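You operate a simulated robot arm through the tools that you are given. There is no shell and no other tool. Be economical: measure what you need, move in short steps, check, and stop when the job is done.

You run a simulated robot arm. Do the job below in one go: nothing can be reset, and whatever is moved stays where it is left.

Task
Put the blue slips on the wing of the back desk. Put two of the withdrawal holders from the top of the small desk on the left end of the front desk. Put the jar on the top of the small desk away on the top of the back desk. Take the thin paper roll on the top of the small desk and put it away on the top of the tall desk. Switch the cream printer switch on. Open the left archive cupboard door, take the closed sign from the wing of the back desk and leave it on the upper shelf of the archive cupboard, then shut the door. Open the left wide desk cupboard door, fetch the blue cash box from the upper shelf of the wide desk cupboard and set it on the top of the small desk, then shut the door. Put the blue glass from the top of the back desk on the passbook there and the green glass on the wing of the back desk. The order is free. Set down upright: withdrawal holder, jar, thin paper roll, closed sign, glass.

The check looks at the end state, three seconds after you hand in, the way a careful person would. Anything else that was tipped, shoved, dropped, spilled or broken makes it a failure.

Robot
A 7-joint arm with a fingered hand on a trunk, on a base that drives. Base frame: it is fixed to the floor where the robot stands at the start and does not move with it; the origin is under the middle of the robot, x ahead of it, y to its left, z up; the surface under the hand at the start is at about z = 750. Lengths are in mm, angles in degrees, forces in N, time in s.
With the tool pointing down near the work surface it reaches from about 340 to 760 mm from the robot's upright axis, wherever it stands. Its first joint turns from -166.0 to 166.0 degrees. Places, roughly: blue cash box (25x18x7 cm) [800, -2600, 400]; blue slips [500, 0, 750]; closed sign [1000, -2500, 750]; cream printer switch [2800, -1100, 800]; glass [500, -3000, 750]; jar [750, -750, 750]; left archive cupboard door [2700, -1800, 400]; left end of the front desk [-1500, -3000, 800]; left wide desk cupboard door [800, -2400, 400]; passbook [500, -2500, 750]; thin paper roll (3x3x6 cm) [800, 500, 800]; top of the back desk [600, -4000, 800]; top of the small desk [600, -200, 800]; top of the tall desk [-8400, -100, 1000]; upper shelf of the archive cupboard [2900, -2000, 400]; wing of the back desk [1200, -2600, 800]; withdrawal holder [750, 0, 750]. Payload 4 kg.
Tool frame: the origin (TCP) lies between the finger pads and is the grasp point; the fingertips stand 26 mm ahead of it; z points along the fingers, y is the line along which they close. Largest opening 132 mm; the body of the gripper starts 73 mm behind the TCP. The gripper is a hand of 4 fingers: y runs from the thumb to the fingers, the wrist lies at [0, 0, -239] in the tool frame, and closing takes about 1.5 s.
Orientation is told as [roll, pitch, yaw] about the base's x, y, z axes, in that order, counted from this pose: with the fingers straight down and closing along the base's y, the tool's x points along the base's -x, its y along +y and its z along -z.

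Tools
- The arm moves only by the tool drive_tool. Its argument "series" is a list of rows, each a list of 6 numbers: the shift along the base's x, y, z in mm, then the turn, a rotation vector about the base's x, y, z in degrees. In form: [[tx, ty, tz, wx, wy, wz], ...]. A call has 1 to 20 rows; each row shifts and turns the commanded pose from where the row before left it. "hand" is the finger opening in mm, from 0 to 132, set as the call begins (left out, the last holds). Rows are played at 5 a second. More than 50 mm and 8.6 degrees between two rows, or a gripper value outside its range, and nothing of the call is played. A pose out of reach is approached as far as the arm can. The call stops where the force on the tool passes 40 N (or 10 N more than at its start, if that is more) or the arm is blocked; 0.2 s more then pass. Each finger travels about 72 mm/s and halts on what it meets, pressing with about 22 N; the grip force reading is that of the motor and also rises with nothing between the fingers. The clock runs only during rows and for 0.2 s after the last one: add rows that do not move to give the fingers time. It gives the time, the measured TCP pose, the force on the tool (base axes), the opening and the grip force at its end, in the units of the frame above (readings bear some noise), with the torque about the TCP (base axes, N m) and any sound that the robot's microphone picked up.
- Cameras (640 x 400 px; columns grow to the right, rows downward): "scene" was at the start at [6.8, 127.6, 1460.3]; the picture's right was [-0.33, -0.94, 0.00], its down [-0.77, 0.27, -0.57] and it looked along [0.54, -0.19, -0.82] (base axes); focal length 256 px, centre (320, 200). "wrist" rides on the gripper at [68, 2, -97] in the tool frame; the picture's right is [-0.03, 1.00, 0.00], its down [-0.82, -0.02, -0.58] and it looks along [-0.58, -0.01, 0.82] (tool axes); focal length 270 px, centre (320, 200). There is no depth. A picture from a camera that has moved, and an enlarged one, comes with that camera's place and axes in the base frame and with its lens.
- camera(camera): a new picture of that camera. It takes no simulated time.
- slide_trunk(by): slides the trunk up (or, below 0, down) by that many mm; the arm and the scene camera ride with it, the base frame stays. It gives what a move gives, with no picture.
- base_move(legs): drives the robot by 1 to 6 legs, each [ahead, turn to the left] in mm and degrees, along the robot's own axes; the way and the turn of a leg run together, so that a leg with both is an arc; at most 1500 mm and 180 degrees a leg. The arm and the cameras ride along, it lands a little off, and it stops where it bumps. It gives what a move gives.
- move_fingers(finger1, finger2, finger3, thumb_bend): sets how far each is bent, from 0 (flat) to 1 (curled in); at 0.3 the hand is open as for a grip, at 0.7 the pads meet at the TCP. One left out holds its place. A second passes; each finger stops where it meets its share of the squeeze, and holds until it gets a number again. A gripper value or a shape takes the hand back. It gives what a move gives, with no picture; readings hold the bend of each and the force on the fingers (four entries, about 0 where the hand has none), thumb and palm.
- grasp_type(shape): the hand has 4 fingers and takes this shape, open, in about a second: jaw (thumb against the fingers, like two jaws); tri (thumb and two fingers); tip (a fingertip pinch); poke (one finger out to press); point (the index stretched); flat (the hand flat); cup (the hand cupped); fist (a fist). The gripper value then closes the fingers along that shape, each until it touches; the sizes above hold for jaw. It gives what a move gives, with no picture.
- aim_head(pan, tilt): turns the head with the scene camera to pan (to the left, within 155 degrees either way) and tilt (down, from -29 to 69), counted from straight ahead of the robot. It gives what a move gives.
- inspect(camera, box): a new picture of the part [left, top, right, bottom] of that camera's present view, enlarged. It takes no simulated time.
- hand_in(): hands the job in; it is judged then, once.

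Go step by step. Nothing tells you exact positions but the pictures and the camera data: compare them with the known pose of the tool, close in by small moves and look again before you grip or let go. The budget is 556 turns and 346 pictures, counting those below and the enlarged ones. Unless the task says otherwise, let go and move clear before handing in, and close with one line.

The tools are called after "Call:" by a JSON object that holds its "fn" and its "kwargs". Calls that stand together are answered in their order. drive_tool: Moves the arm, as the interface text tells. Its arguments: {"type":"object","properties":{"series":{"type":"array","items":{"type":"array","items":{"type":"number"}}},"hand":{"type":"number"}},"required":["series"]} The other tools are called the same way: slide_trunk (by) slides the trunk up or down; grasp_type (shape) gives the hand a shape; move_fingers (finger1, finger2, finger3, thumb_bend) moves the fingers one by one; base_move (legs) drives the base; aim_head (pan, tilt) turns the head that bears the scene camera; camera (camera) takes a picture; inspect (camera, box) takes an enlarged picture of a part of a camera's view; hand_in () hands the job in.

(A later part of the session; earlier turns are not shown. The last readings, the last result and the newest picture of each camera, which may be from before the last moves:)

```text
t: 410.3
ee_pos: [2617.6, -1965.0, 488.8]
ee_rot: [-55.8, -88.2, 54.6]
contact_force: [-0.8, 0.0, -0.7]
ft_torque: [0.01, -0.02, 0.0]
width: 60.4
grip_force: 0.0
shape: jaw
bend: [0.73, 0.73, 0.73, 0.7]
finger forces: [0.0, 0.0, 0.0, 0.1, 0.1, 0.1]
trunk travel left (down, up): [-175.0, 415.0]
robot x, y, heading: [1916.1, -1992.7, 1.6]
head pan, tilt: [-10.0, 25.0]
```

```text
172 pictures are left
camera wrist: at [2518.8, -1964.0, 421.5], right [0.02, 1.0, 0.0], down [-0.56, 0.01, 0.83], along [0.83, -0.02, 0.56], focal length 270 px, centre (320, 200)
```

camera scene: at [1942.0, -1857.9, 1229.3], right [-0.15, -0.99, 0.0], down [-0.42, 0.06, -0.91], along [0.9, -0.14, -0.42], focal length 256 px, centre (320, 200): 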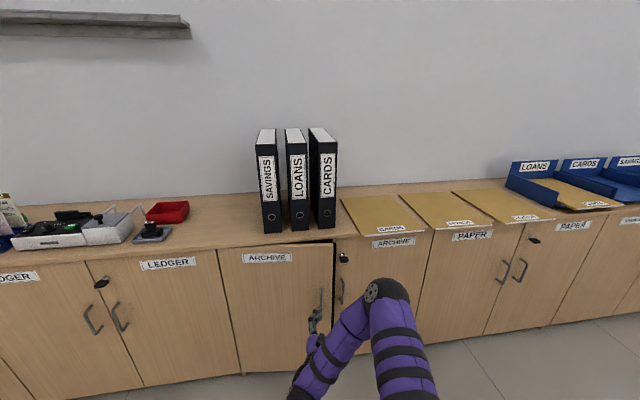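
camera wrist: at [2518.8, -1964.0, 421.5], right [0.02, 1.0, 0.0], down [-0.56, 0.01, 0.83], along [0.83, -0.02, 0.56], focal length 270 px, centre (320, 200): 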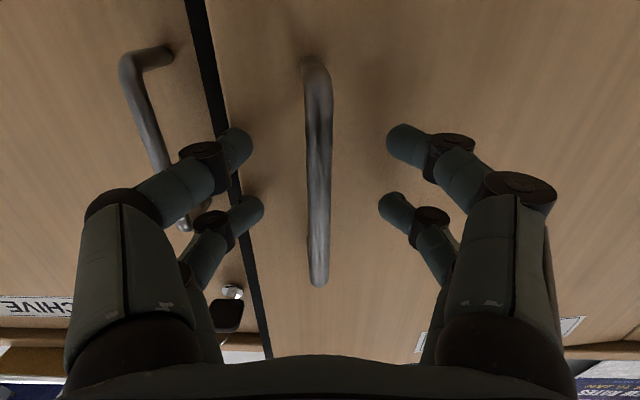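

Call:
{"fn": "drive_tool", "kwargs": {"series": [[0, 0, 0, 0, 0, 0], [0, 0, 0, 0, 0, 0], [0, 0, 0, 0, 0, 0], [0, 0, 0, 0, 0, 0], [0, 0, 0, 0, 0, 0], [-15, 3, 0, 0, 0, 0], [-29, 8, 2, 0, 0, 0], [-28, 12, 3, 0, 0, 0], [-27, 14, 4, 0, 0, 0], [-25, 17, 4, 0, 0, 0]], "hand": 0}}

Call:
{"fn": "camera", "kwargs": {"camera": "wrist"}}

Call:
{"fn": "camera", "kwargs": {"camera": "scene"}}

```text
t: 412.5
ee_pos: [2492.0, -1910.3, 500.8]
ee_rot: [-55.5, -88.2, 54.3]
contact_force: [0.0, -0.3, 0.3]
ft_torque: [0.02, -0.03, -0.02]
width: 0.1
grip_force: 22.0
shape: jaw
bend: [0.62, 0.63, 0.63, 0.7]
finger forces: [0.1, 0.1, 0.1, 0.0, 0.0, 0.1]
trunk travel left (down, up): [-175.0, 415.0]
robot x, y, heading: [1913.8, -1992.6, 1.2]
head pan, tilt: [-10.0, 25.0]
```

```text
171 pictures are left
camera wrist: at [2393.9, -1907.7, 434.9], right [0.02, 1.0, 0.0], down [-0.56, 0.01, 0.83], along [0.83, -0.02, 0.56], focal length 270 px, centre (320, 200)
```

wrist: 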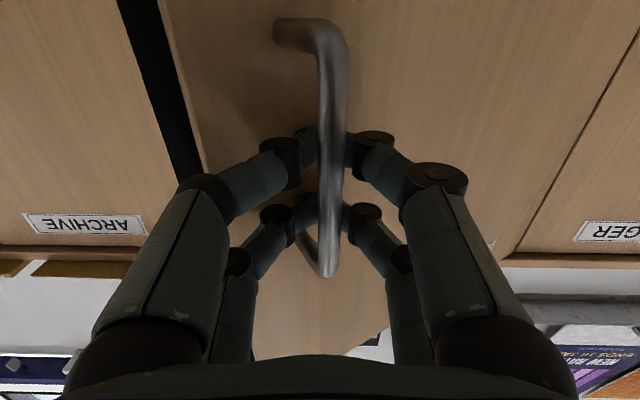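

```text
170 pictures are left
camera scene: at [1941.7, -1858.1, 1229.4], right [-0.15, -0.99, 0.0], down [-0.42, 0.06, -0.91], along [0.9, -0.14, -0.42], focal length 256 px, centre (320, 200)
```

scene: 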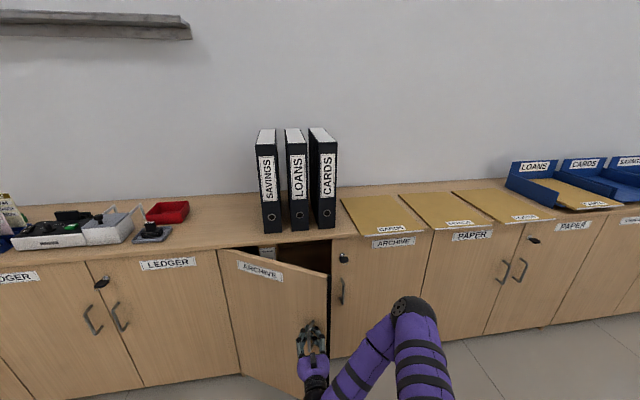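

~28° open. Continue pulling, using the base to back up as well.

Call:
{"fn": "drive_tool", "kwargs": {"series": [[-20, 17, 2, 0, 0, 0], [-20, 19, 2, 0, 0, 0], [0, 0, 0, 0, 0, 0]]}}

Call:
{"fn": "base_move", "kwargs": {"legs": [[-40, 0]]}}

Call:
{"fn": "drive_tool", "kwargs": {"series": [[0, 20, 0, 0, 0, 0], [0, 20, 0, 0, 0, 0], [0, 0, 0, 0, 0, 0]]}}

Call:
{"fn": "camera", "kwargs": {"camera": "scene"}}

```text
t: 413.3
ee_pos: [2465.2, -1877.3, 505.7]
ee_rot: [-52.1, -88.1, 50.9]
contact_force: [-0.3, -0.3, 0.3]
ft_torque: [0.0, -0.04, 0.0]
width: 0.1
grip_force: 21.9
shape: jaw
bend: [0.62, 0.63, 0.63, 0.7]
finger forces: [0.0, 0.0, 0.0, 0.0, 0.1, 0.0]
out of reach, approached as far as the arm can: row 2
trunk travel left (down, up): [-175.0, 415.0]
robot x, y, heading: [1916.4, -1991.2, 0.9]
head pan, tilt: [-10.0, 25.0]
```

```text
t: 414.3
ee_pos: [2428.0, -1868.9, 507.0]
ee_rot: [-39.0, -88.5, 39.0]
contact_force: [9.1, 9.7, -3.6]
ft_torque: [0.0, -0.07, 0.0]
width: 0.0
grip_force: 22.0
shape: jaw
bend: [0.6, 0.59, 0.67, 0.67]
finger forces: [23.9, 0.0, 0.1, 0.0, 0.0, 0.0]
trunk travel left (down, up): [-175.0, 415.0]
robot x, y, heading: [1879.3, -1998.7, 1.3]
head pan, tilt: [-10.0, 25.0]
stopped in leg 1: the force on the tool passed its limit at 55 N (the readings are from after the stop); the commanded pose is now the measured one
```

```text
t: 415.1
ee_pos: [2428.7, -1842.8, 518.1]
ee_rot: [-38.3, -88.4, 38.3]
contact_force: [0.0, -0.9, -0.1]
ft_torque: [-0.01, 0.02, -0.03]
width: 0.2
grip_force: 21.9
shape: jaw
bend: [0.6, 0.59, 0.67, 0.68]
finger forces: [0.0, 0.0, 0.1, 0.0, 0.0, 0.0]
out of reach, approached as far as the arm can: row 2
trunk travel left (down, up): [-175.0, 415.0]
robot x, y, heading: [1872.4, -1992.9, 1.2]
head pan, tilt: [-10.0, 25.0]
```

```text
169 pictures are left
camera scene: at [1903.6, -1858.9, 1229.4], right [-0.15, -0.99, 0.0], down [-0.42, 0.06, -0.91], along [0.9, -0.14, -0.42], focal length 256 px, centre (320, 200)
```

scene: 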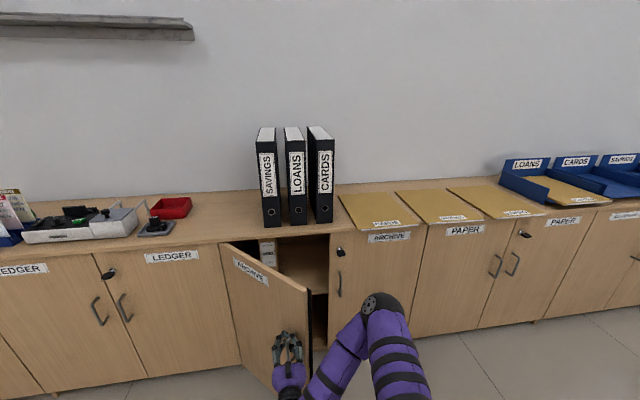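

~45° open. Release, back off with the base, step around the door's edge and push it wide from inside.

Call:
{"fn": "drive_tool", "kwargs": {"series": [[0, 0, 0, 0, 0, 0], [0, 0, 0, 0, 0, 0], [0, 0, 0, 0, 0, 0], [0, 0, 0, 0, 0, 0]], "hand": 90}}

Call:
{"fn": "base_move", "kwargs": {"legs": [[-120, 0]]}}

Call:
{"fn": "drive_tool", "kwargs": {"series": [[0, -45, 0, 0, 0, 0], [0, -45, 0, 0, 0, 0], [0, -45, 0, 0, 0, 0], [0, -45, 0, 0, 0, 0]], "hand": 0}}

Call:
{"fn": "camera", "kwargs": {"camera": "scene"}}

```text
t: 416.1
ee_pos: [2428.9, -1840.6, 519.7]
ee_rot: [-38.4, -88.4, 38.5]
contact_force: [0.0, 0.3, -0.3]
ft_torque: [-0.03, -0.02, -0.01]
width: 89.8
grip_force: 0.1
shape: jaw
bend: [0.69, 0.69, 0.69, 0.6]
finger forces: [0.0, 0.0, 0.0, 0.1, 0.1, 0.0]
trunk travel left (down, up): [-175.0, 415.0]
robot x, y, heading: [1872.6, -1997.0, 1.4]
head pan, tilt: [-10.0, 25.0]
```

```text
t: 417.3
ee_pos: [2306.8, -1844.3, 518.6]
ee_rot: [-38.5, -88.4, 38.4]
contact_force: [-0.3, -0.4, 0.1]
ft_torque: [0.0, -0.05, 0.01]
width: 89.6
grip_force: 0.1
shape: jaw
bend: [0.69, 0.69, 0.69, 0.6]
finger forces: [0.0, 0.1, 0.0, 0.1, 0.0, 0.0]
trunk travel left (down, up): [-175.0, 415.0]
robot x, y, heading: [1762.7, -1996.6, 1.1]
head pan, tilt: [-10.0, 25.0]
```

```text
t: 418.3
ee_pos: [2309.3, -2023.7, 517.3]
ee_rot: [-39.0, -88.3, 39.1]
contact_force: [0.8, 0.3, 0.0]
ft_torque: [0.01, -0.01, 0.0]
width: 0.0
grip_force: 19.7
shape: jaw
bend: [0.61, 0.62, 0.62, 0.7]
finger forces: [0.1, 0.0, 0.0, 0.1, 0.0, 0.0]
trunk travel left (down, up): [-175.0, 415.0]
robot x, y, heading: [1757.8, -1994.6, 1.4]
head pan, tilt: [-10.0, 25.0]
```

```text
168 pictures are left
camera scene: at [1783.8, -1861.0, 1229.3], right [-0.15, -0.99, 0.0], down [-0.42, 0.06, -0.91], along [0.9, -0.14, -0.42], focal length 256 px, centre (320, 200)
```

scene: 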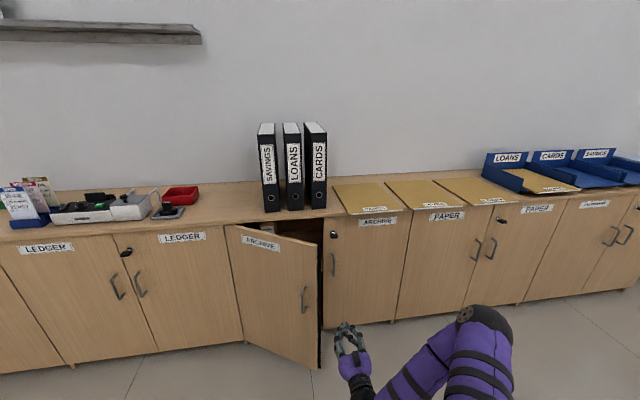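

The door rests ~30° open. Slide in to the right of its edge and push left.

Call:
{"fn": "drive_tool", "kwargs": {"series": [[20, -30, 0, 0, 0, 0], [45, 0, 0, 0, 0, 0], [45, 0, 0, 0, 0, 0], [45, 0, 0, 0, 0, 0], [45, 0, 0, 0, 0, 0]]}}

Call:
{"fn": "camera", "kwargs": {"camera": "scene"}}

Call:
{"fn": "camera", "kwargs": {"camera": "wrist"}}

```text
t: 419.5
ee_pos: [2509.7, -2055.3, 518.3]
ee_rot: [-37.5, -88.4, 37.3]
contact_force: [1.2, 0.0, 0.6]
ft_torque: [0.02, 0.02, 0.0]
width: 0.0
grip_force: 22.1
shape: jaw
bend: [0.62, 0.62, 0.62, 0.7]
finger forces: [0.0, 0.0, 0.0, 0.1, 0.1, 0.0]
trunk travel left (down, up): [-175.0, 415.0]
robot x, y, heading: [1758.0, -1998.7, 1.0]
head pan, tilt: [-10.0, 25.0]
```

```text
167 pictures are left
camera scene: at [1783.4, -1861.5, 1229.4], right [-0.15, -0.99, 0.0], down [-0.42, 0.07, -0.91], along [0.9, -0.14, -0.42], focal length 256 px, centre (320, 200)
```

scene: 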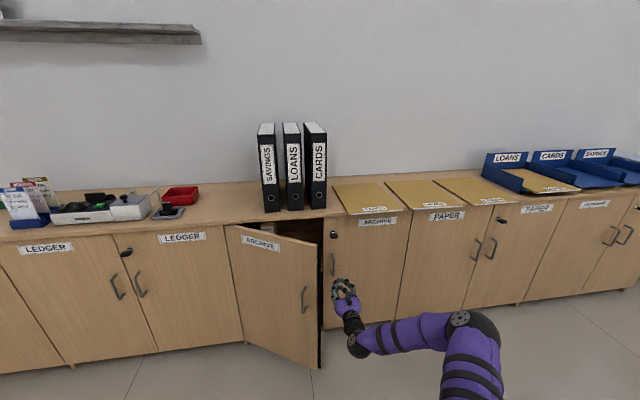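

```text
166 pictures are left
camera wrist: at [2409.8, -2054.4, 452.3], right [0.0, 1.0, 0.01], down [-0.56, -0.01, 0.83], along [0.83, -0.01, 0.56], focal length 270 px, centre (320, 200)
```

wrist: 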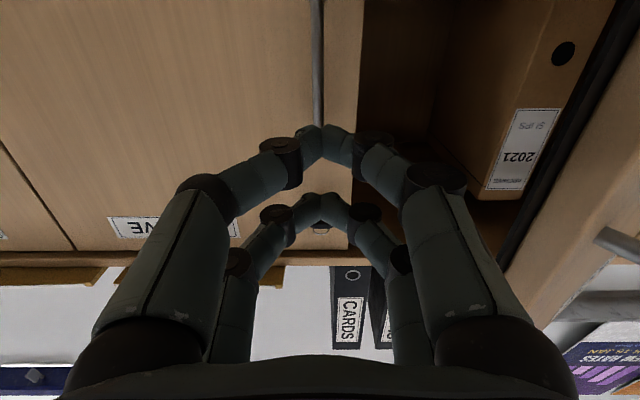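

Call:
{"fn": "drive_tool", "kwargs": {"series": [[0, 40, 0, 0, 0, 0], [0, 40, 0, 0, 0, 0], [0, 40, 0, 0, 0, 0], [-5, 40, 0, 0, 0, 0], [-5, 40, 0, 0, 0, 0], [-5, 40, 0, 0, 0, 0], [-5, 40, 0, 0, 0, 0], [-5, 40, 0, 0, 0, 0]]}}

Call:
{"fn": "camera", "kwargs": {"camera": "scene"}}

```text
t: 420.1
ee_pos: [2509.4, -1997.2, 516.4]
ee_rot: [-51.0, -88.3, 49.1]
contact_force: [-4.6, -9.0, 3.1]
ft_torque: [0.05, 0.05, 0.22]
width: 0.0
grip_force: 21.7
shape: jaw
bend: [0.6, 0.62, 0.61, 0.7]
finger forces: [6.8, 3.9, 0.0, 0.1, 0.0, 0.0]
trunk travel left (down, up): [-175.0, 415.0]
robot x, y, heading: [1757.2, -1997.6, 1.0]
head pan, tilt: [-10.0, 25.0]
stopped in row 3: the force on the tool passed its limit at 58 N (the readings are from after the stop); the commanded pose is now the measured one
```

```text
165 pictures are left
camera scene: at [1782.9, -1861.9, 1229.5], right [-0.15, -0.99, 0.0], down [-0.42, 0.07, -0.91], along [0.9, -0.14, -0.42], focal length 256 px, centre (320, 200)
```

scene: 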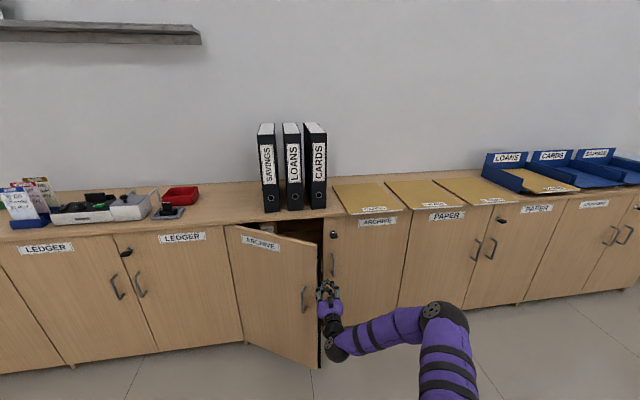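

The hand met the door's end face. Back off, go deeper past the edge, then sweep left and pull toward me from the inner face.

Call:
{"fn": "drive_tool", "kwargs": {"series": [[0, -40, 0, 0, 0, 0], [0, -15, 0, 0, 0, 0], [40, 0, 0, 0, 0, 0], [40, 0, 0, 0, 0, 0], [10, 0, 0, 0, 0, 0], [0, 30, 0, 0, 0, 0], [0, 30, 0, 0, 0, 0], [0, 30, 0, 0, 0, 0]]}}

Call:
{"fn": "camera", "kwargs": {"camera": "scene"}}

Call:
{"fn": "camera", "kwargs": {"camera": "wrist"}}

```text
t: 421.8
ee_pos: [2598.9, -2009.9, 513.6]
ee_rot: [-58.0, -88.2, 54.9]
contact_force: [-5.8, -9.0, 2.7]
ft_torque: [0.21, 0.37, 1.16]
width: 0.1
grip_force: 22.1
shape: jaw
bend: [0.6, 0.63, 0.61, 0.7]
finger forces: [0.0, 0.0, 0.0, 0.0, 0.0, 11.0]
trunk travel left (down, up): [-175.0, 415.0]
robot x, y, heading: [1756.2, -1999.9, 1.2]
head pan, tilt: [-10.0, 25.0]
stopped in row 8: the force on the tool passed its limit at 60 N (the readings are from after the stop); the commanded pose is now the measured one
```

```text
164 pictures are left
camera scene: at [1782.7, -1862.0, 1229.5], right [-0.15, -0.99, 0.0], down [-0.42, 0.07, -0.91], along [0.9, -0.14, -0.42], focal length 256 px, centre (320, 200)
```

scene: 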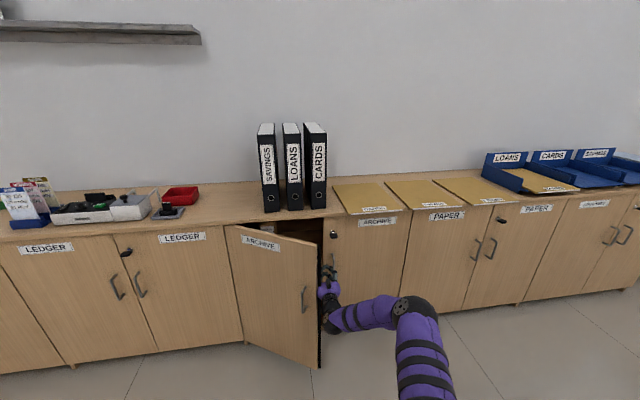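

```text
163 pictures are left
camera wrist: at [2500.4, -2004.0, 447.9], right [0.06, 1.0, 0.0], down [-0.56, 0.03, 0.83], along [0.82, -0.04, 0.56], focal length 270 px, centre (320, 200)
```

wrist: 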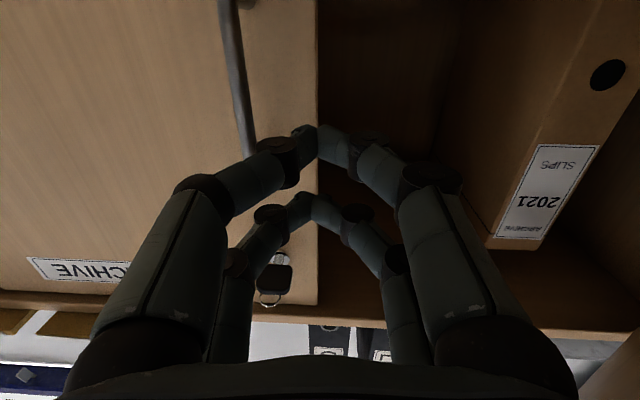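

Try again with slow, small pushes (the earlier stops may have been impact spikes).

Call:
{"fn": "drive_tool", "kwargs": {"series": [[-2, 6, 0, 0, 0, 0], [-2, 6, 0, 0, 0, 0], [-3, 6, 0, 0, 0, 0], [-3, 6, 0, 0, 0, 0], [-3, 6, 0, 0, 0, 0]]}}

Call:
{"fn": "camera", "kwargs": {"camera": "scene"}}

```text
t: 422.3
ee_pos: [2595.0, -2010.5, 513.7]
ee_rot: [-62.2, -88.0, 58.5]
contact_force: [-5.3, -7.9, 3.5]
ft_torque: [0.18, 0.31, 1.05]
width: 0.2
grip_force: 21.3
shape: jaw
bend: [0.6, 0.63, 0.61, 0.7]
finger forces: [0.0, 0.1, 0.1, 0.0, 0.0, 9.8]
trunk travel left (down, up): [-175.0, 415.0]
robot x, y, heading: [1754.1, -1993.3, 1.3]
head pan, tilt: [-10.0, 25.0]
stopped in row 2: the force on the tool passed its limit at 44 N (the readings are from after the stop); the commanded pose is now the measured one
```

```text
162 pictures are left
camera scene: at [1782.5, -1861.9, 1229.4], right [-0.15, -0.99, 0.0], down [-0.42, 0.07, -0.91], along [0.9, -0.14, -0.42], focal length 256 px, centre (320, 200)
```

scene: 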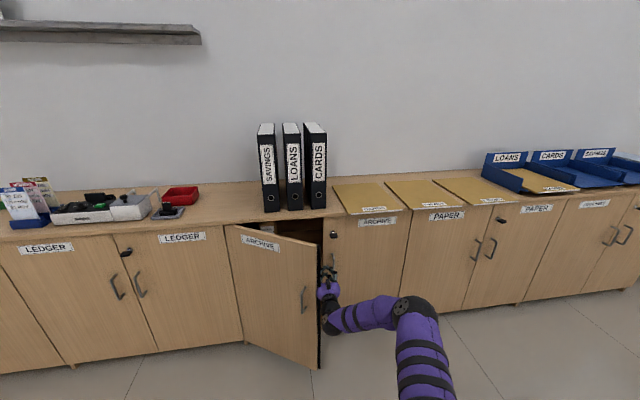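

The wrist side is catching the door's end. Yaw the hand to the left so the fingers get behind the door.

Call:
{"fn": "drive_tool", "kwargs": {"series": [[0, -15, 0, 0, 0, 0], [0, 0, 0, 0, 0, 7], [0, 0, 0, 0, 0, 7], [0, 0, 0, 0, 0, 7]]}}

Call:
{"fn": "camera", "kwargs": {"camera": "wrist"}}

```text
t: 423.3
ee_pos: [2595.8, -2022.5, 514.1]
ee_rot: [-58.8, -88.1, 76.2]
contact_force: [-0.2, 0.3, 0.1]
ft_torque: [0.02, -0.01, -0.01]
width: 0.1
grip_force: 22.5
shape: jaw
bend: [0.6, 0.63, 0.61, 0.7]
finger forces: [0.1, 0.0, 0.1, 0.0, 0.1, 0.0]
trunk travel left (down, up): [-175.0, 415.0]
robot x, y, heading: [1755.4, -1996.1, 0.9]
head pan, tilt: [-10.0, 25.0]
```

```text
161 pictures are left
camera wrist: at [2501.2, -2051.3, 446.9], right [-0.3, 0.95, 0.0], down [-0.54, -0.16, 0.83], along [0.79, 0.25, 0.56], focal length 270 px, centre (320, 200)
```

wrist: 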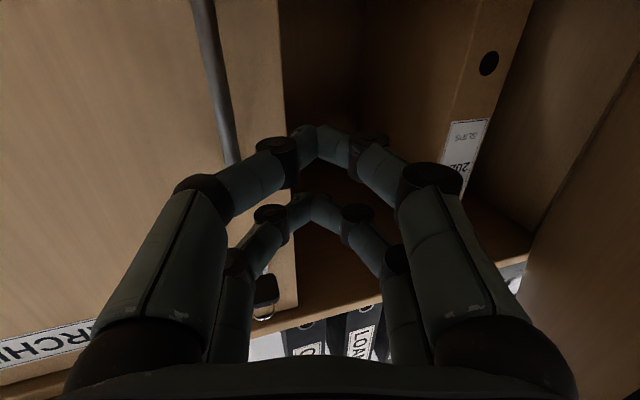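

Call:
{"fn": "drive_tool", "kwargs": {"series": [[0, 0, 0, 0, 0, 7], [0, 0, 0, 0, 0, 7], [0, 20, 0, 0, 0, 0], [0, 20, 0, 0, 0, 0], [0, 15, 0, 0, 0, 0]]}}

Call:
{"fn": "camera", "kwargs": {"camera": "wrist"}}

```text
t: 424.5
ee_pos: [2596.0, -1967.6, 512.9]
ee_rot: [-59.2, -88.0, 90.5]
contact_force: [0.3, 0.8, -0.4]
ft_torque: [0.01, -0.01, 0.03]
width: 0.0
grip_force: 21.6
shape: jaw
bend: [0.6, 0.63, 0.61, 0.7]
finger forces: [0.0, 0.0, 0.0, 0.1, 0.0, 0.0]
trunk travel left (down, up): [-175.0, 415.0]
robot x, y, heading: [1756.0, -1995.5, 1.2]
head pan, tilt: [-10.0, 25.0]
```

```text
160 pictures are left
camera wrist: at [2511.3, -2018.5, 446.3], right [-0.52, 0.85, 0.0], down [-0.48, -0.29, 0.83], along [0.7, 0.43, 0.56], focal length 270 px, centre (320, 200)
```

wrist: 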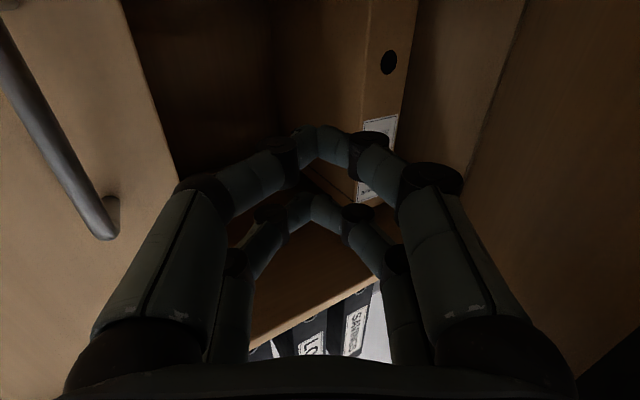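

The fingers are behind the door. Sweep out and left in small steps.

Call:
{"fn": "drive_tool", "kwargs": {"series": [[-8, 12, 0, 0, 0, 0], [-10, 12, 0, 0, 0, 0], [-10, 12, 0, 0, 0, 0], [-12, 12, 0, 0, 0, 0], [-12, 12, 0, 0, 0, 0], [-12, 12, 0, 0, 0, 0], [-12, 12, 0, 0, 0, 0], [-12, 12, 0, 0, 0, 0]]}}

Call:
{"fn": "camera", "kwargs": {"camera": "scene"}}

```text
t: 426.3
ee_pos: [2506.1, -1870.9, 513.2]
ee_rot: [-60.2, -88.0, 91.6]
contact_force: [-0.2, 0.2, -0.7]
ft_torque: [-0.01, 0.01, -0.02]
width: 0.2
grip_force: 21.8
shape: jaw
bend: [0.6, 0.63, 0.61, 0.7]
finger forces: [0.1, 0.1, 0.0, 0.0, 0.0, 0.0]
trunk travel left (down, up): [-175.0, 415.0]
robot x, y, heading: [1761.1, -2000.0, 1.3]
head pan, tilt: [-10.0, 25.0]
```

```text
159 pictures are left
camera scene: at [1783.1, -1861.5, 1229.4], right [-0.15, -0.99, 0.0], down [-0.42, 0.07, -0.91], along [0.9, -0.14, -0.42], focal length 256 px, centre (320, 200)
```

scene: 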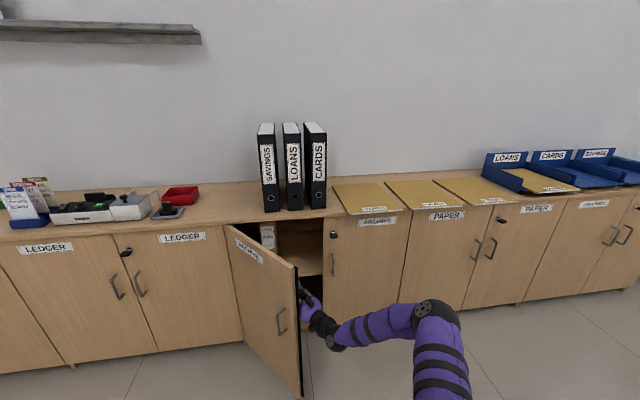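

Working well. Continue sweeping the door open.

Call:
{"fn": "drive_tool", "kwargs": {"series": [[-10, 16, 0, 0, 0, 0], [-10, 16, 0, 0, 0, 0], [-10, 16, 0, 0, 0, 0], [-8, 18, 0, 0, 0, 0], [-8, 18, 0, 0, 0, 0], [-6, 18, 0, 0, 0, 0], [-4, 18, 0, 0, 0, 0], [-2, 18, 0, 0, 0, 0], [0, 18, 0, 0, 0, 0]]}}

Call:
{"fn": "camera", "kwargs": {"camera": "scene"}}

```text
t: 428.3
ee_pos: [2449.6, -1713.7, 513.6]
ee_rot: [-59.6, -88.0, 91.0]
contact_force: [-0.4, -0.6, 0.8]
ft_torque: [0.03, 0.01, -0.03]
width: 0.1
grip_force: 21.8
shape: jaw
bend: [0.6, 0.63, 0.61, 0.7]
finger forces: [0.0, 0.0, 0.1, 0.0, 0.0, 0.0]
trunk travel left (down, up): [-175.0, 415.0]
robot x, y, heading: [1755.3, -1996.6, 1.2]
head pan, tilt: [-10.0, 25.0]
```

```text
158 pictures are left
camera scene: at [1783.1, -1861.5, 1229.4], right [-0.15, -0.99, 0.0], down [-0.42, 0.07, -0.91], along [0.9, -0.14, -0.42], focal length 256 px, centre (320, 200)
```

scene: 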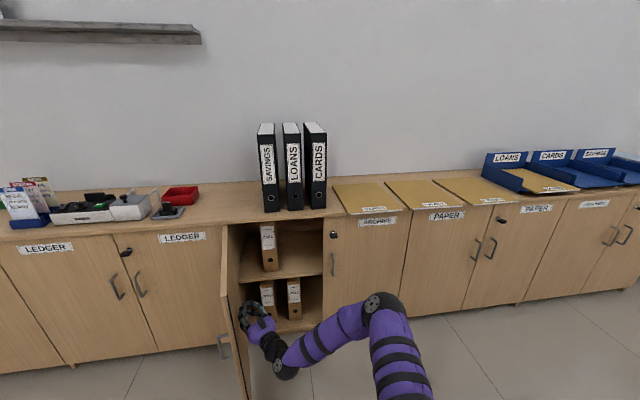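

The archive door stands wide open; the upper shelf has a file at left and free space to the right. Take the hand out and go fetch the sign.

Call:
{"fn": "drive_tool", "kwargs": {"series": [[-5, -40, 0, 0, 0, 0], [-5, -40, 0, 0, 0, 0], [-5, -40, 0, 0, 0, -7], [-5, -40, 0, 0, 0, -7], [0, 0, 0, 0, 0, -7], [0, 0, 0, 0, 0, -7]]}}

Call:
{"fn": "inspect", "kwargs": {"camera": "scene", "box": [200, 200, 360, 340]}}

Call:
{"fn": "base_move", "kwargs": {"legs": [[-300, 0]]}}

Call:
{"fn": "slide_trunk", "kwargs": {"by": 300}}

```text
t: 429.7
ee_pos: [2430.0, -1874.3, 513.8]
ee_rot: [-60.1, -88.1, 63.3]
contact_force: [-0.5, 0.6, 0.0]
ft_torque: [0.01, -0.02, -0.01]
width: 0.0
grip_force: 22.1
shape: jaw
bend: [0.6, 0.63, 0.61, 0.7]
finger forces: [0.0, 0.0, 0.1, 0.0, 0.1, 0.0]
trunk travel left (down, up): [-175.0, 415.0]
robot x, y, heading: [1754.7, -1995.0, 1.0]
head pan, tilt: [-10.0, 25.0]
```

```text
2.86 times, centred on (280, 270) of scene
camera zoom: at [1783.0, -1861.6, 1229.4], right [-0.15, -0.99, 0.0], down [-0.42, 0.07, -0.91], along [0.9, -0.14, -0.42], focal length 732 px, centre (434, 0)
```

zoom: 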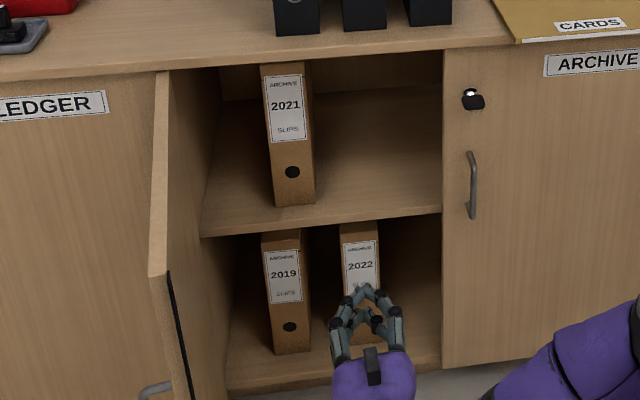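

```text
t: 431.8
ee_pos: [2122.6, -1882.6, 514.2]
ee_rot: [-59.6, -87.9, 62.6]
contact_force: [0.0, -0.3, 0.3]
ft_torque: [-0.02, -0.03, 0.0]
width: 0.1
grip_force: 22.3
shape: jaw
bend: [0.6, 0.63, 0.61, 0.7]
finger forces: [0.0, 0.0, 0.0, 0.0, 0.0, 0.1]
trunk travel left (down, up): [-175.0, 415.0]
robot x, y, heading: [1448.2, -2000.7, 0.6]
head pan, tilt: [-10.0, 25.0]
```

```text
t: 434.8
ee_pos: [2122.7, -1882.2, 813.7]
ee_rot: [-59.5, -88.1, 62.4]
contact_force: [-0.1, 0.0, -0.3]
ft_torque: [0.0, -0.01, 0.01]
width: 0.0
grip_force: 21.9
shape: jaw
bend: [0.6, 0.63, 0.61, 0.7]
finger forces: [0.1, 0.0, 0.0, 0.0, 0.0, 0.1]
trunk travel left (down, up): [-475.0, 115.0]
robot x, y, heading: [1449.7, -2004.2, 0.8]
head pan, tilt: [-10.0, 25.0]
```

Upper shelf is at z≈430, free between y≈-1820 and -2000. Now pitch the hand 40° down, centre it, raise, and drive to the left end of the wing to take the sign end-on.

Call:
{"fn": "slide_trunk", "kwargs": {"by": 115}}

Call:
{"fn": "drive_tool", "kwargs": {"series": [[-10, -25, 0, 0, 8, 0], [-10, -25, 0, 0, 8, 0], [-10, -25, 0, 0, 8, 0], [-10, -25, 0, 0, 8, 0], [-10, -20, 0, 0, 8, 0]]}}

Call:
{"fn": "base_move", "kwargs": {"legs": [[0, -46], [640, 0], [0, -134]]}}

Call:
{"fn": "aim_head", "kwargs": {"pan": 0, "tilt": 45}}

Call:
{"fn": "camera", "kwargs": {"camera": "scene"}}

Call:
{"fn": "camera", "kwargs": {"camera": "wrist"}}

```text
t: 436.2
ee_pos: [2122.7, -1883.9, 928.7]
ee_rot: [-59.4, -88.1, 62.3]
contact_force: [0.2, -0.3, -0.1]
ft_torque: [-0.03, -0.02, 0.0]
width: 0.0
grip_force: 21.8
shape: jaw
bend: [0.6, 0.63, 0.61, 0.7]
finger forces: [0.0, 0.0, 0.0, 0.0, 0.0, 0.0]
trunk travel left (down, up): [-590.0, 0.0]
robot x, y, heading: [1450.8, -1999.4, 0.9]
head pan, tilt: [-10.0, 25.0]
```

```text
t: 437.4
ee_pos: [2073.1, -2004.3, 927.5]
ee_rot: [1.0, -49.0, 2.6]
contact_force: [1.3, 1.3, -1.1]
ft_torque: [0.0, -0.03, 0.0]
width: 0.0
grip_force: 21.9
shape: jaw
bend: [0.6, 0.63, 0.61, 0.7]
finger forces: [0.0, 0.0, 0.1, 0.0, 0.0, 0.0]
trunk travel left (down, up): [-590.0, 0.0]
robot x, y, heading: [1447.8, -2003.5, 0.6]
head pan, tilt: [-10.0, 25.0]
```

```text
t: 449.3
ee_pos: [1269.7, -2452.5, 928.5]
ee_rot: [0.9, -49.2, -176.5]
contact_force: [0.6, 0.4, -0.2]
ft_torque: [0.01, -0.02, -0.03]
width: 0.0
grip_force: 22.3
shape: jaw
bend: [0.6, 0.63, 0.61, 0.7]
finger forces: [0.1, 0.1, 0.0, 0.0, 0.0, 0.0]
trunk travel left (down, up): [-590.0, 0.0]
robot x, y, heading: [1895.7, -2446.5, -178.5]
head pan, tilt: [-10.0, 25.0]
```

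```text
t: 450.2
ee_pos: [1269.9, -2453.2, 928.6]
ee_rot: [0.9, -49.0, -176.5]
contact_force: [0.1, 0.7, 0.1]
ft_torque: [0.0, 0.01, -0.01]
width: 0.0
grip_force: 22.3
shape: jaw
bend: [0.6, 0.63, 0.61, 0.7]
finger forces: [0.0, 0.0, 0.0, 0.0, 0.1, 0.0]
trunk travel left (down, up): [-590.0, 0.0]
robot x, y, heading: [1895.4, -2445.7, -178.7]
head pan, tilt: [0.0, 45.0]
```

```text
156 pictures are left
camera scene: at [1875.6, -2600.9, 1613.8], right [-0.03, 1.0, 0.0], down [0.71, 0.02, -0.71], along [-0.71, -0.02, -0.71], focal length 256 px, centre (320, 200)
```

scene: 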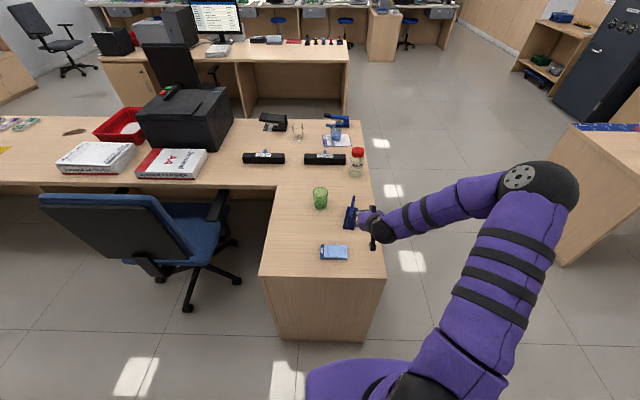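

```text
155 pictures are left
camera wrist: at [1386.2, -2445.7, 940.1], right [0.06, -1.0, 0.03], down [-0.1, 0.02, 0.99], along [-0.99, -0.06, -0.1], focal length 270 px, centre (320, 200)
```

wrist: 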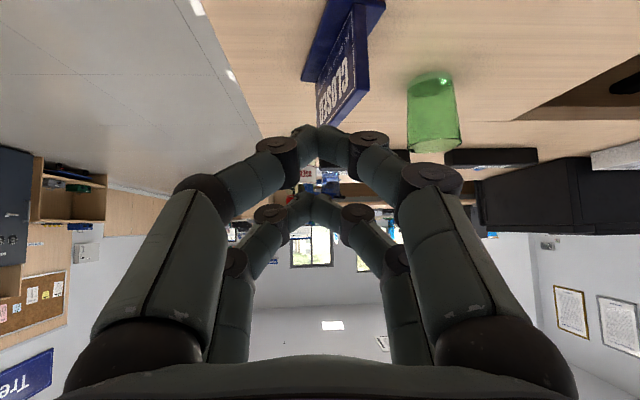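

Call:
{"fn": "inspect", "kwargs": {"camera": "wrist", "box": [260, 0, 500, 160]}}

Call:
{"fn": "inspect", "kwargs": {"camera": "scene", "box": [290, 170, 410, 270]}}

```text
2.50 times, centred on (380, 80) of wrist
camera zoom: at [1386.2, -2445.7, 940.1], right [0.06, -1.0, 0.03], down [-0.1, 0.02, 0.99], along [-0.99, -0.06, -0.1], focal length 676 px, centre (170, 500)
```

zoom: 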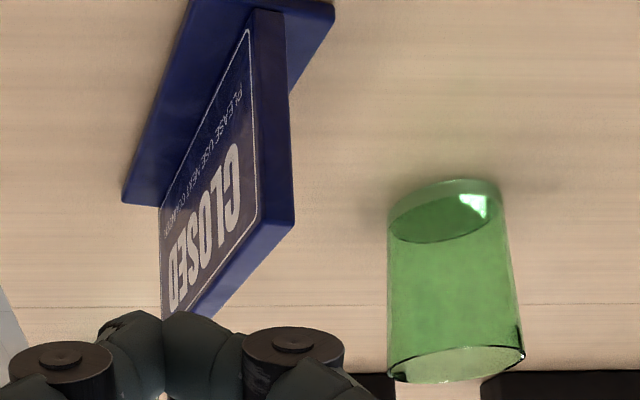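

```text
4.00 times, centred on (350, 220) of scene
camera zoom: at [1875.6, -2600.9, 1613.8], right [-0.03, 1.0, 0.0], down [0.71, 0.02, -0.71], along [-0.71, -0.02, -0.71], focal length 1026 px, centre (200, 120)
```

zoom: 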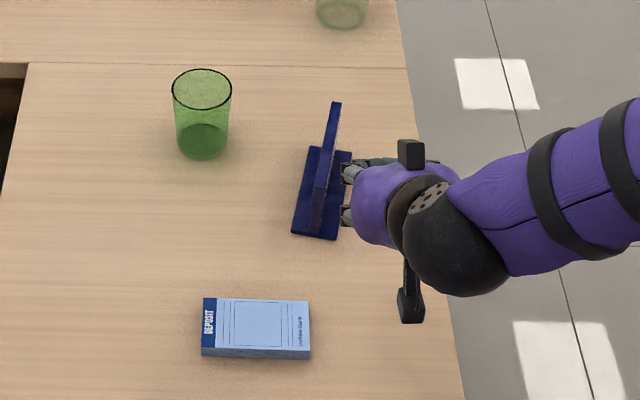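

The sign is an inverted T (plate ~12 mm on a 55 mm foot), centre ≈(1123,-2488), axis turned ~12°. Align the hand with it and come in from the end.

Call:
{"fn": "drive_tool", "kwargs": {"series": [[-15, -18, 0, 0, 0, -7.8], [-15, -18, 0, 0, 0, -7.7], [-14, -9, -25, 0, 0, 0], [-14, -9, -24, 0, 0, 0]], "hand": 60}}

Call:
{"fn": "camera", "kwargs": {"camera": "wrist"}}

Call:
{"fn": "inspect", "kwargs": {"camera": "scene", "box": [290, 170, 410, 270]}}

```text
t: 451.2
ee_pos: [1213.9, -2506.4, 881.0]
ee_rot: [0.9, -49.0, 168.0]
contact_force: [0.0, -0.9, 0.1]
ft_torque: [-0.01, 0.02, 0.02]
width: 59.9
grip_force: 0.1
shape: jaw
bend: [0.73, 0.73, 0.73, 0.7]
finger forces: [0.1, 0.0, 0.0, 0.1, 0.0, 0.0]
trunk travel left (down, up): [-590.0, 0.0]
robot x, y, heading: [1898.6, -2444.5, -178.7]
head pan, tilt: [0.0, 45.0]
```

```text
152 pictures are left
camera wrist: at [1327.7, -2531.1, 892.6], right [-0.21, -0.98, 0.03], down [-0.09, 0.05, 0.99], along [-0.97, 0.21, -0.1], focal length 270 px, centre (320, 200)
```

wrist: 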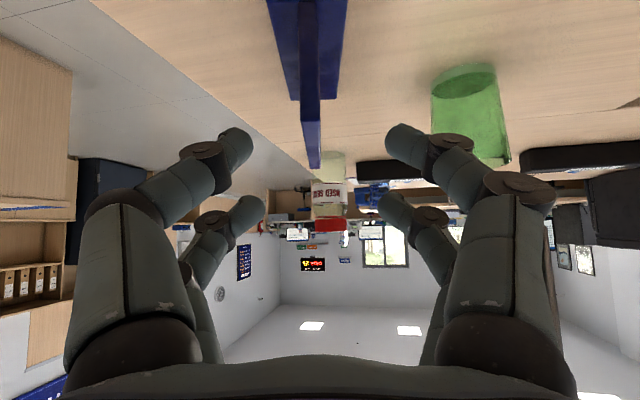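

```text
4.00 times, centred on (350, 220) of scene
camera zoom: at [1875.3, -2600.8, 1613.8], right [-0.03, 1.0, 0.0], down [0.71, 0.02, -0.71], along [-0.71, -0.02, -0.71], focal length 1026 px, centre (200, 120)
```

zoom: 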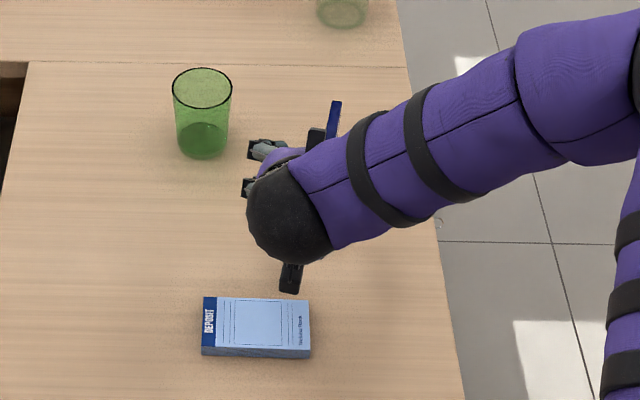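

Aligned with the plate. Slide in along the tool axis.

Call:
{"fn": "drive_tool", "kwargs": {"series": [[-29, 10, -26, 0, 0, 0], [-29, 6, -26, 0, 0, 0], [-20, 4, -18, 0, 0, 0], [0, 0, 0, 0, 0, 0]]}}

Call:
{"fn": "camera", "kwargs": {"camera": "wrist"}}

Call:
{"fn": "inspect", "kwargs": {"camera": "scene", "box": [290, 170, 410, 270]}}

```text
t: 452.2
ee_pos: [1133.0, -2490.1, 809.5]
ee_rot: [0.9, -49.0, 168.1]
contact_force: [0.2, 0.4, -0.5]
ft_torque: [-0.02, -0.04, 0.03]
width: 59.6
grip_force: 0.0
shape: jaw
bend: [0.73, 0.73, 0.73, 0.7]
finger forces: [0.0, 0.0, 0.1, 0.1, 0.1, 0.1]
trunk travel left (down, up): [-590.0, 0.0]
robot x, y, heading: [1894.7, -2444.3, -178.3]
head pan, tilt: [0.0, 45.0]
```

```text
150 pictures are left
camera wrist: at [1247.0, -2513.1, 821.7], right [-0.21, -0.98, 0.03], down [-0.09, 0.05, 0.99], along [-0.97, 0.21, -0.1], focal length 270 px, centre (320, 200)
```

wrist: 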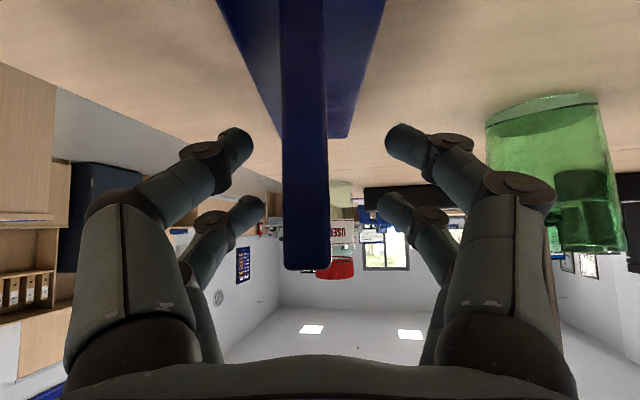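

```text
4.00 times, centred on (350, 220) of scene
camera zoom: at [1875.4, -2600.9, 1613.8], right [-0.03, 1.0, 0.0], down [0.71, 0.02, -0.71], along [-0.71, -0.02, -0.71], focal length 1026 px, centre (200, 120)
```

zoom: 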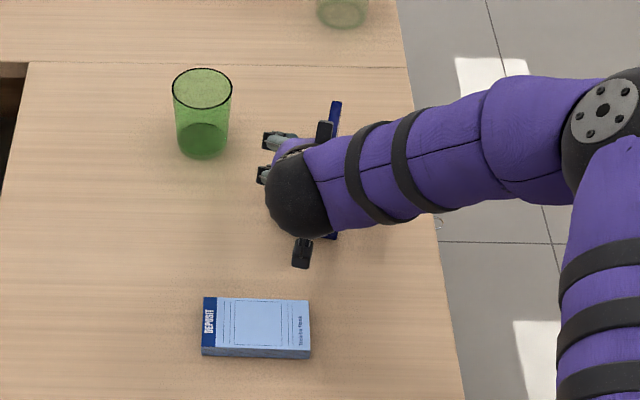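

Call:
{"fn": "drive_tool", "kwargs": {"series": [[1, 4, -7, 0, 0, 0], [0, 0, 0, 0, 0, 0]]}}

Call:
{"fn": "drive_tool", "kwargs": {"series": [[0, 0, 0, 0, 0, 0], [0, 0, 0, 0, 0, 0], [0, 0, 0, 0, 0, 0], [0, 0, 0, 0, 0, 0], [0, 0, 0, 0, 0, 0], [0, 0, 0, 0, 0, 0]], "hand": 0}}

Call:
{"fn": "camera", "kwargs": {"camera": "wrist"}}

```text
t: 452.8
ee_pos: [1132.4, -2484.5, 803.6]
ee_rot: [0.9, -49.2, 168.0]
contact_force: [0.0, -1.0, 0.1]
ft_torque: [0.02, -0.01, -0.03]
width: 59.7
grip_force: 0.0
shape: jaw
bend: [0.73, 0.73, 0.73, 0.7]
finger forces: [0.0, 0.1, 0.1, 0.0, 0.0, 0.1]
trunk travel left (down, up): [-590.0, 0.0]
robot x, y, heading: [1895.7, -2444.1, -178.2]
head pan, tilt: [0.0, 45.0]
```

```text
t: 454.2
ee_pos: [1131.2, -2484.1, 803.5]
ee_rot: [1.0, -49.0, 168.0]
contact_force: [0.0, 0.3, -0.3]
ft_torque: [0.02, -0.05, -0.02]
width: 6.7
grip_force: 22.3
shape: jaw
bend: [0.71, 0.71, 0.71, 0.7]
finger forces: [19.6, 19.6, 19.6, 0.1, 19.6, 0.1]
trunk travel left (down, up): [-590.0, 0.0]
robot x, y, heading: [1895.3, -2445.2, -178.6]
head pan, tilt: [0.0, 45.0]
```

```text
148 pictures are left
camera wrist: at [1246.6, -2509.0, 815.3], right [-0.21, -0.98, 0.03], down [-0.09, 0.05, 0.99], along [-0.97, 0.21, -0.1], focal length 270 px, centre (320, 200)
```

wrist: 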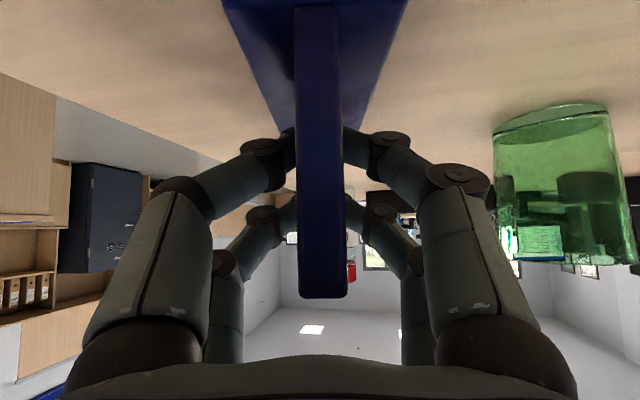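

Firmly gripped. Lift and back away.

Call:
{"fn": "drive_tool", "kwargs": {"series": [[0, 0, 10, 0, 0, 0], [0, 0, 30, 0, 0, 0], [0, 0, 40, 0, 0, 0], [0, 0, 45, 0, 0, 0]]}}

Call:
{"fn": "base_move", "kwargs": {"legs": [[-150, 0]]}}

Call:
{"fn": "camera", "kwargs": {"camera": "scene"}}

Call:
{"fn": "camera", "kwargs": {"camera": "wrist"}}

```text
t: 455.2
ee_pos: [1133.8, -2482.3, 927.2]
ee_rot: [0.8, -49.0, 168.1]
contact_force: [-0.1, -0.2, -2.3]
ft_torque: [0.0, -0.01, -0.03]
width: 6.6
grip_force: 21.7
shape: jaw
bend: [0.71, 0.71, 0.71, 0.7]
finger forces: [19.7, 19.6, 19.6, 0.0, 19.6, 0.0]
trunk travel left (down, up): [-590.0, 0.0]
robot x, y, heading: [1898.0, -2443.7, -178.6]
head pan, tilt: [0.0, 45.0]
```

```text
t: 456.5
ee_pos: [1280.2, -2476.1, 927.1]
ee_rot: [1.0, -49.1, 167.9]
contact_force: [0.3, -0.8, -1.5]
ft_torque: [0.0, -0.05, 0.0]
width: 6.6
grip_force: 21.9
shape: jaw
bend: [0.71, 0.71, 0.71, 0.7]
finger forces: [19.5, 19.7, 19.6, 0.1, 19.6, 0.0]
trunk travel left (down, up): [-590.0, 0.0]
robot x, y, heading: [2045.0, -2443.2, -178.5]
head pan, tilt: [0.0, 45.0]
```

```text
147 pictures are left
camera scene: at [2021.7, -2597.1, 1613.8], right [-0.02, 1.0, 0.0], down [0.71, 0.02, -0.71], along [-0.71, -0.02, -0.71], focal length 256 px, centre (320, 200)
```

scene: 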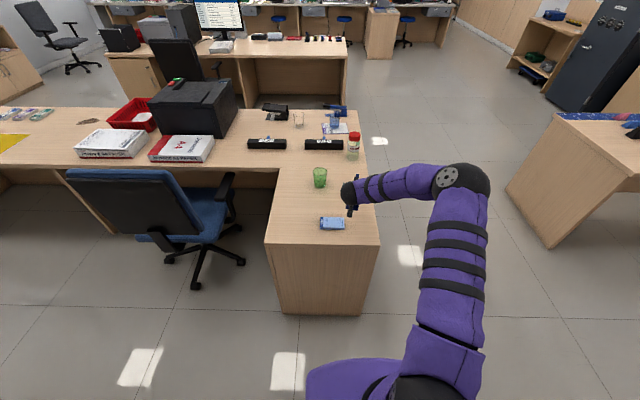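

```text
146 pictures are left
camera wrist: at [1394.0, -2500.8, 938.6], right [-0.21, -0.98, 0.03], down [-0.09, 0.05, 0.99], along [-0.97, 0.21, -0.1], focal length 270 px, centre (320, 200)
```

wrist: 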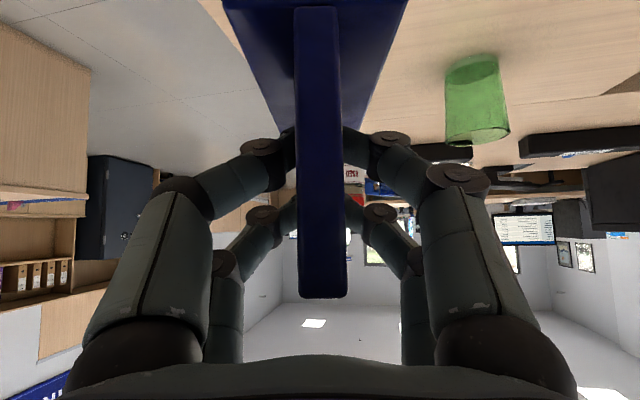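

Now to the archive: drive to (1700,-1923) facing it, with the sign high.

Call:
{"fn": "base_move", "kwargs": {"legs": [[0, -58], [624, 0], [0, -123.5]]}}

Call:
{"fn": "aim_head", "kwargs": {"pan": 0, "tilt": 35}}

Call:
{"fn": "camera", "kwargs": {"camera": "scene"}}

```text
t: 468.7
ee_pos: [2445.6, -1905.0, 925.9]
ee_rot: [0.8, -49.0, -14.2]
contact_force: [-0.6, 0.4, -1.2]
ft_torque: [0.01, -0.01, 0.0]
width: 6.6
grip_force: 22.2
shape: jaw
bend: [0.71, 0.71, 0.71, 0.7]
finger forces: [19.4, 19.5, 19.5, 0.0, 19.5, 0.0]
trunk travel left (down, up): [-590.0, 0.0]
robot x, y, heading: [1683.5, -1911.1, -0.7]
head pan, tilt: [0.0, 45.0]
```

```text
t: 469.4
ee_pos: [2446.3, -1906.2, 925.9]
ee_rot: [0.9, -49.0, -14.3]
contact_force: [0.2, -0.3, -1.9]
ft_torque: [0.0, 0.02, 0.0]
width: 6.8
grip_force: 21.5
shape: jaw
bend: [0.71, 0.71, 0.71, 0.7]
finger forces: [19.5, 19.5, 19.5, 0.1, 19.5, 0.0]
trunk travel left (down, up): [-590.0, 0.0]
robot x, y, heading: [1679.1, -1911.9, -1.0]
head pan, tilt: [0.0, 35.0]
```

```text
145 pictures are left
camera scene: at [1712.7, -1759.1, 1628.5], right [-0.01, -1.0, 0.0], down [-0.57, 0.01, -0.82], along [0.82, -0.01, -0.57], focal length 256 px, centre (320, 200)
```

scene: 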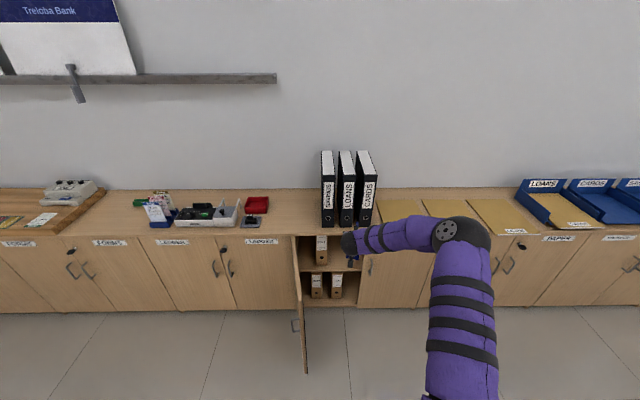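

Call:
{"fn": "drive_tool", "kwargs": {"series": [[0, 0, 0, 0, 0, 7], [0, 0, 0, 0, 0, 7]]}}

Call:
{"fn": "slide_trunk", "kwargs": {"by": -390}}

Call:
{"fn": "aim_head", "kwargs": {"pan": -5, "tilt": 25}}

Call:
{"fn": "camera", "kwargs": {"camera": "scene"}}

Call:
{"fn": "camera", "kwargs": {"camera": "wrist"}}

```text
t: 470.0
ee_pos: [2445.7, -1904.4, 925.4]
ee_rot: [0.9, -49.0, -0.1]
contact_force: [-0.1, -0.3, -1.8]
ft_torque: [-0.01, 0.0, 0.03]
width: 6.5
grip_force: 21.9
shape: jaw
bend: [0.71, 0.71, 0.71, 0.7]
finger forces: [19.5, 19.6, 19.5, 0.0, 19.7, 0.1]
trunk travel left (down, up): [-590.0, 0.0]
robot x, y, heading: [1680.6, -1908.9, -0.6]
head pan, tilt: [0.0, 35.0]
```

```text
t: 473.7
ee_pos: [2444.0, -1906.6, 535.5]
ee_rot: [0.9, -49.0, -0.1]
contact_force: [0.3, 0.1, -2.5]
ft_torque: [0.01, 0.01, 0.0]
width: 6.8
grip_force: 22.6
shape: jaw
bend: [0.71, 0.71, 0.71, 0.7]
finger forces: [19.4, 19.5, 19.6, 0.0, 19.6, 0.1]
trunk travel left (down, up): [-200.0, 390.0]
robot x, y, heading: [1683.2, -1909.0, -0.7]
head pan, tilt: [0.0, 35.0]
```

```text
t: 474.5
ee_pos: [2446.9, -1905.3, 534.9]
ee_rot: [0.9, -49.0, -0.1]
contact_force: [-0.6, -1.2, -1.7]
ft_torque: [-0.03, 0.02, 0.0]
width: 6.5
grip_force: 22.2
shape: jaw
bend: [0.71, 0.71, 0.71, 0.7]
finger forces: [19.5, 19.6, 19.6, 0.1, 19.6, 0.0]
trunk travel left (down, up): [-200.0, 390.0]
robot x, y, heading: [1679.7, -1910.1, -0.9]
head pan, tilt: [-5.0, 25.0]
```

```text
144 pictures are left
camera scene: at [1716.2, -1767.2, 1254.3], right [-0.1, -0.99, 0.0], down [-0.42, 0.04, -0.91], along [0.9, -0.09, -0.42], focal length 256 px, centre (320, 200)
```

scene: 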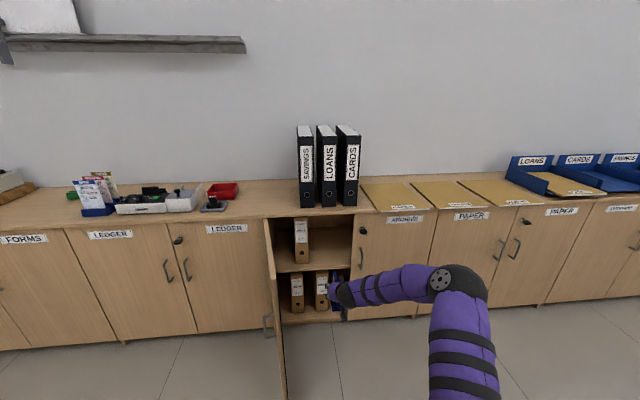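

```text
143 pictures are left
camera wrist: at [2326.7, -1904.4, 547.6], right [0.01, 1.0, 0.03], down [0.1, -0.03, 0.99], along [1.0, -0.01, -0.1], focal length 270 px, centre (320, 200)
```

wrist: 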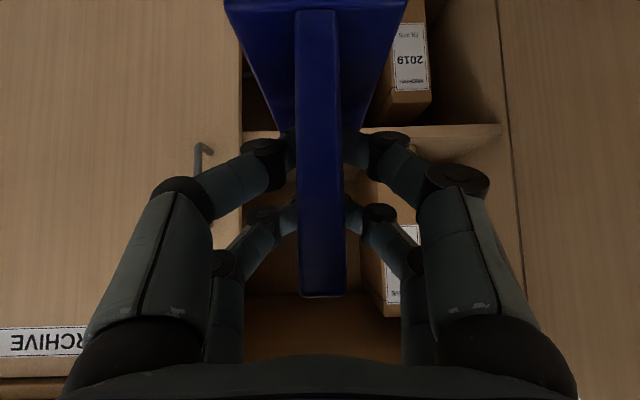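

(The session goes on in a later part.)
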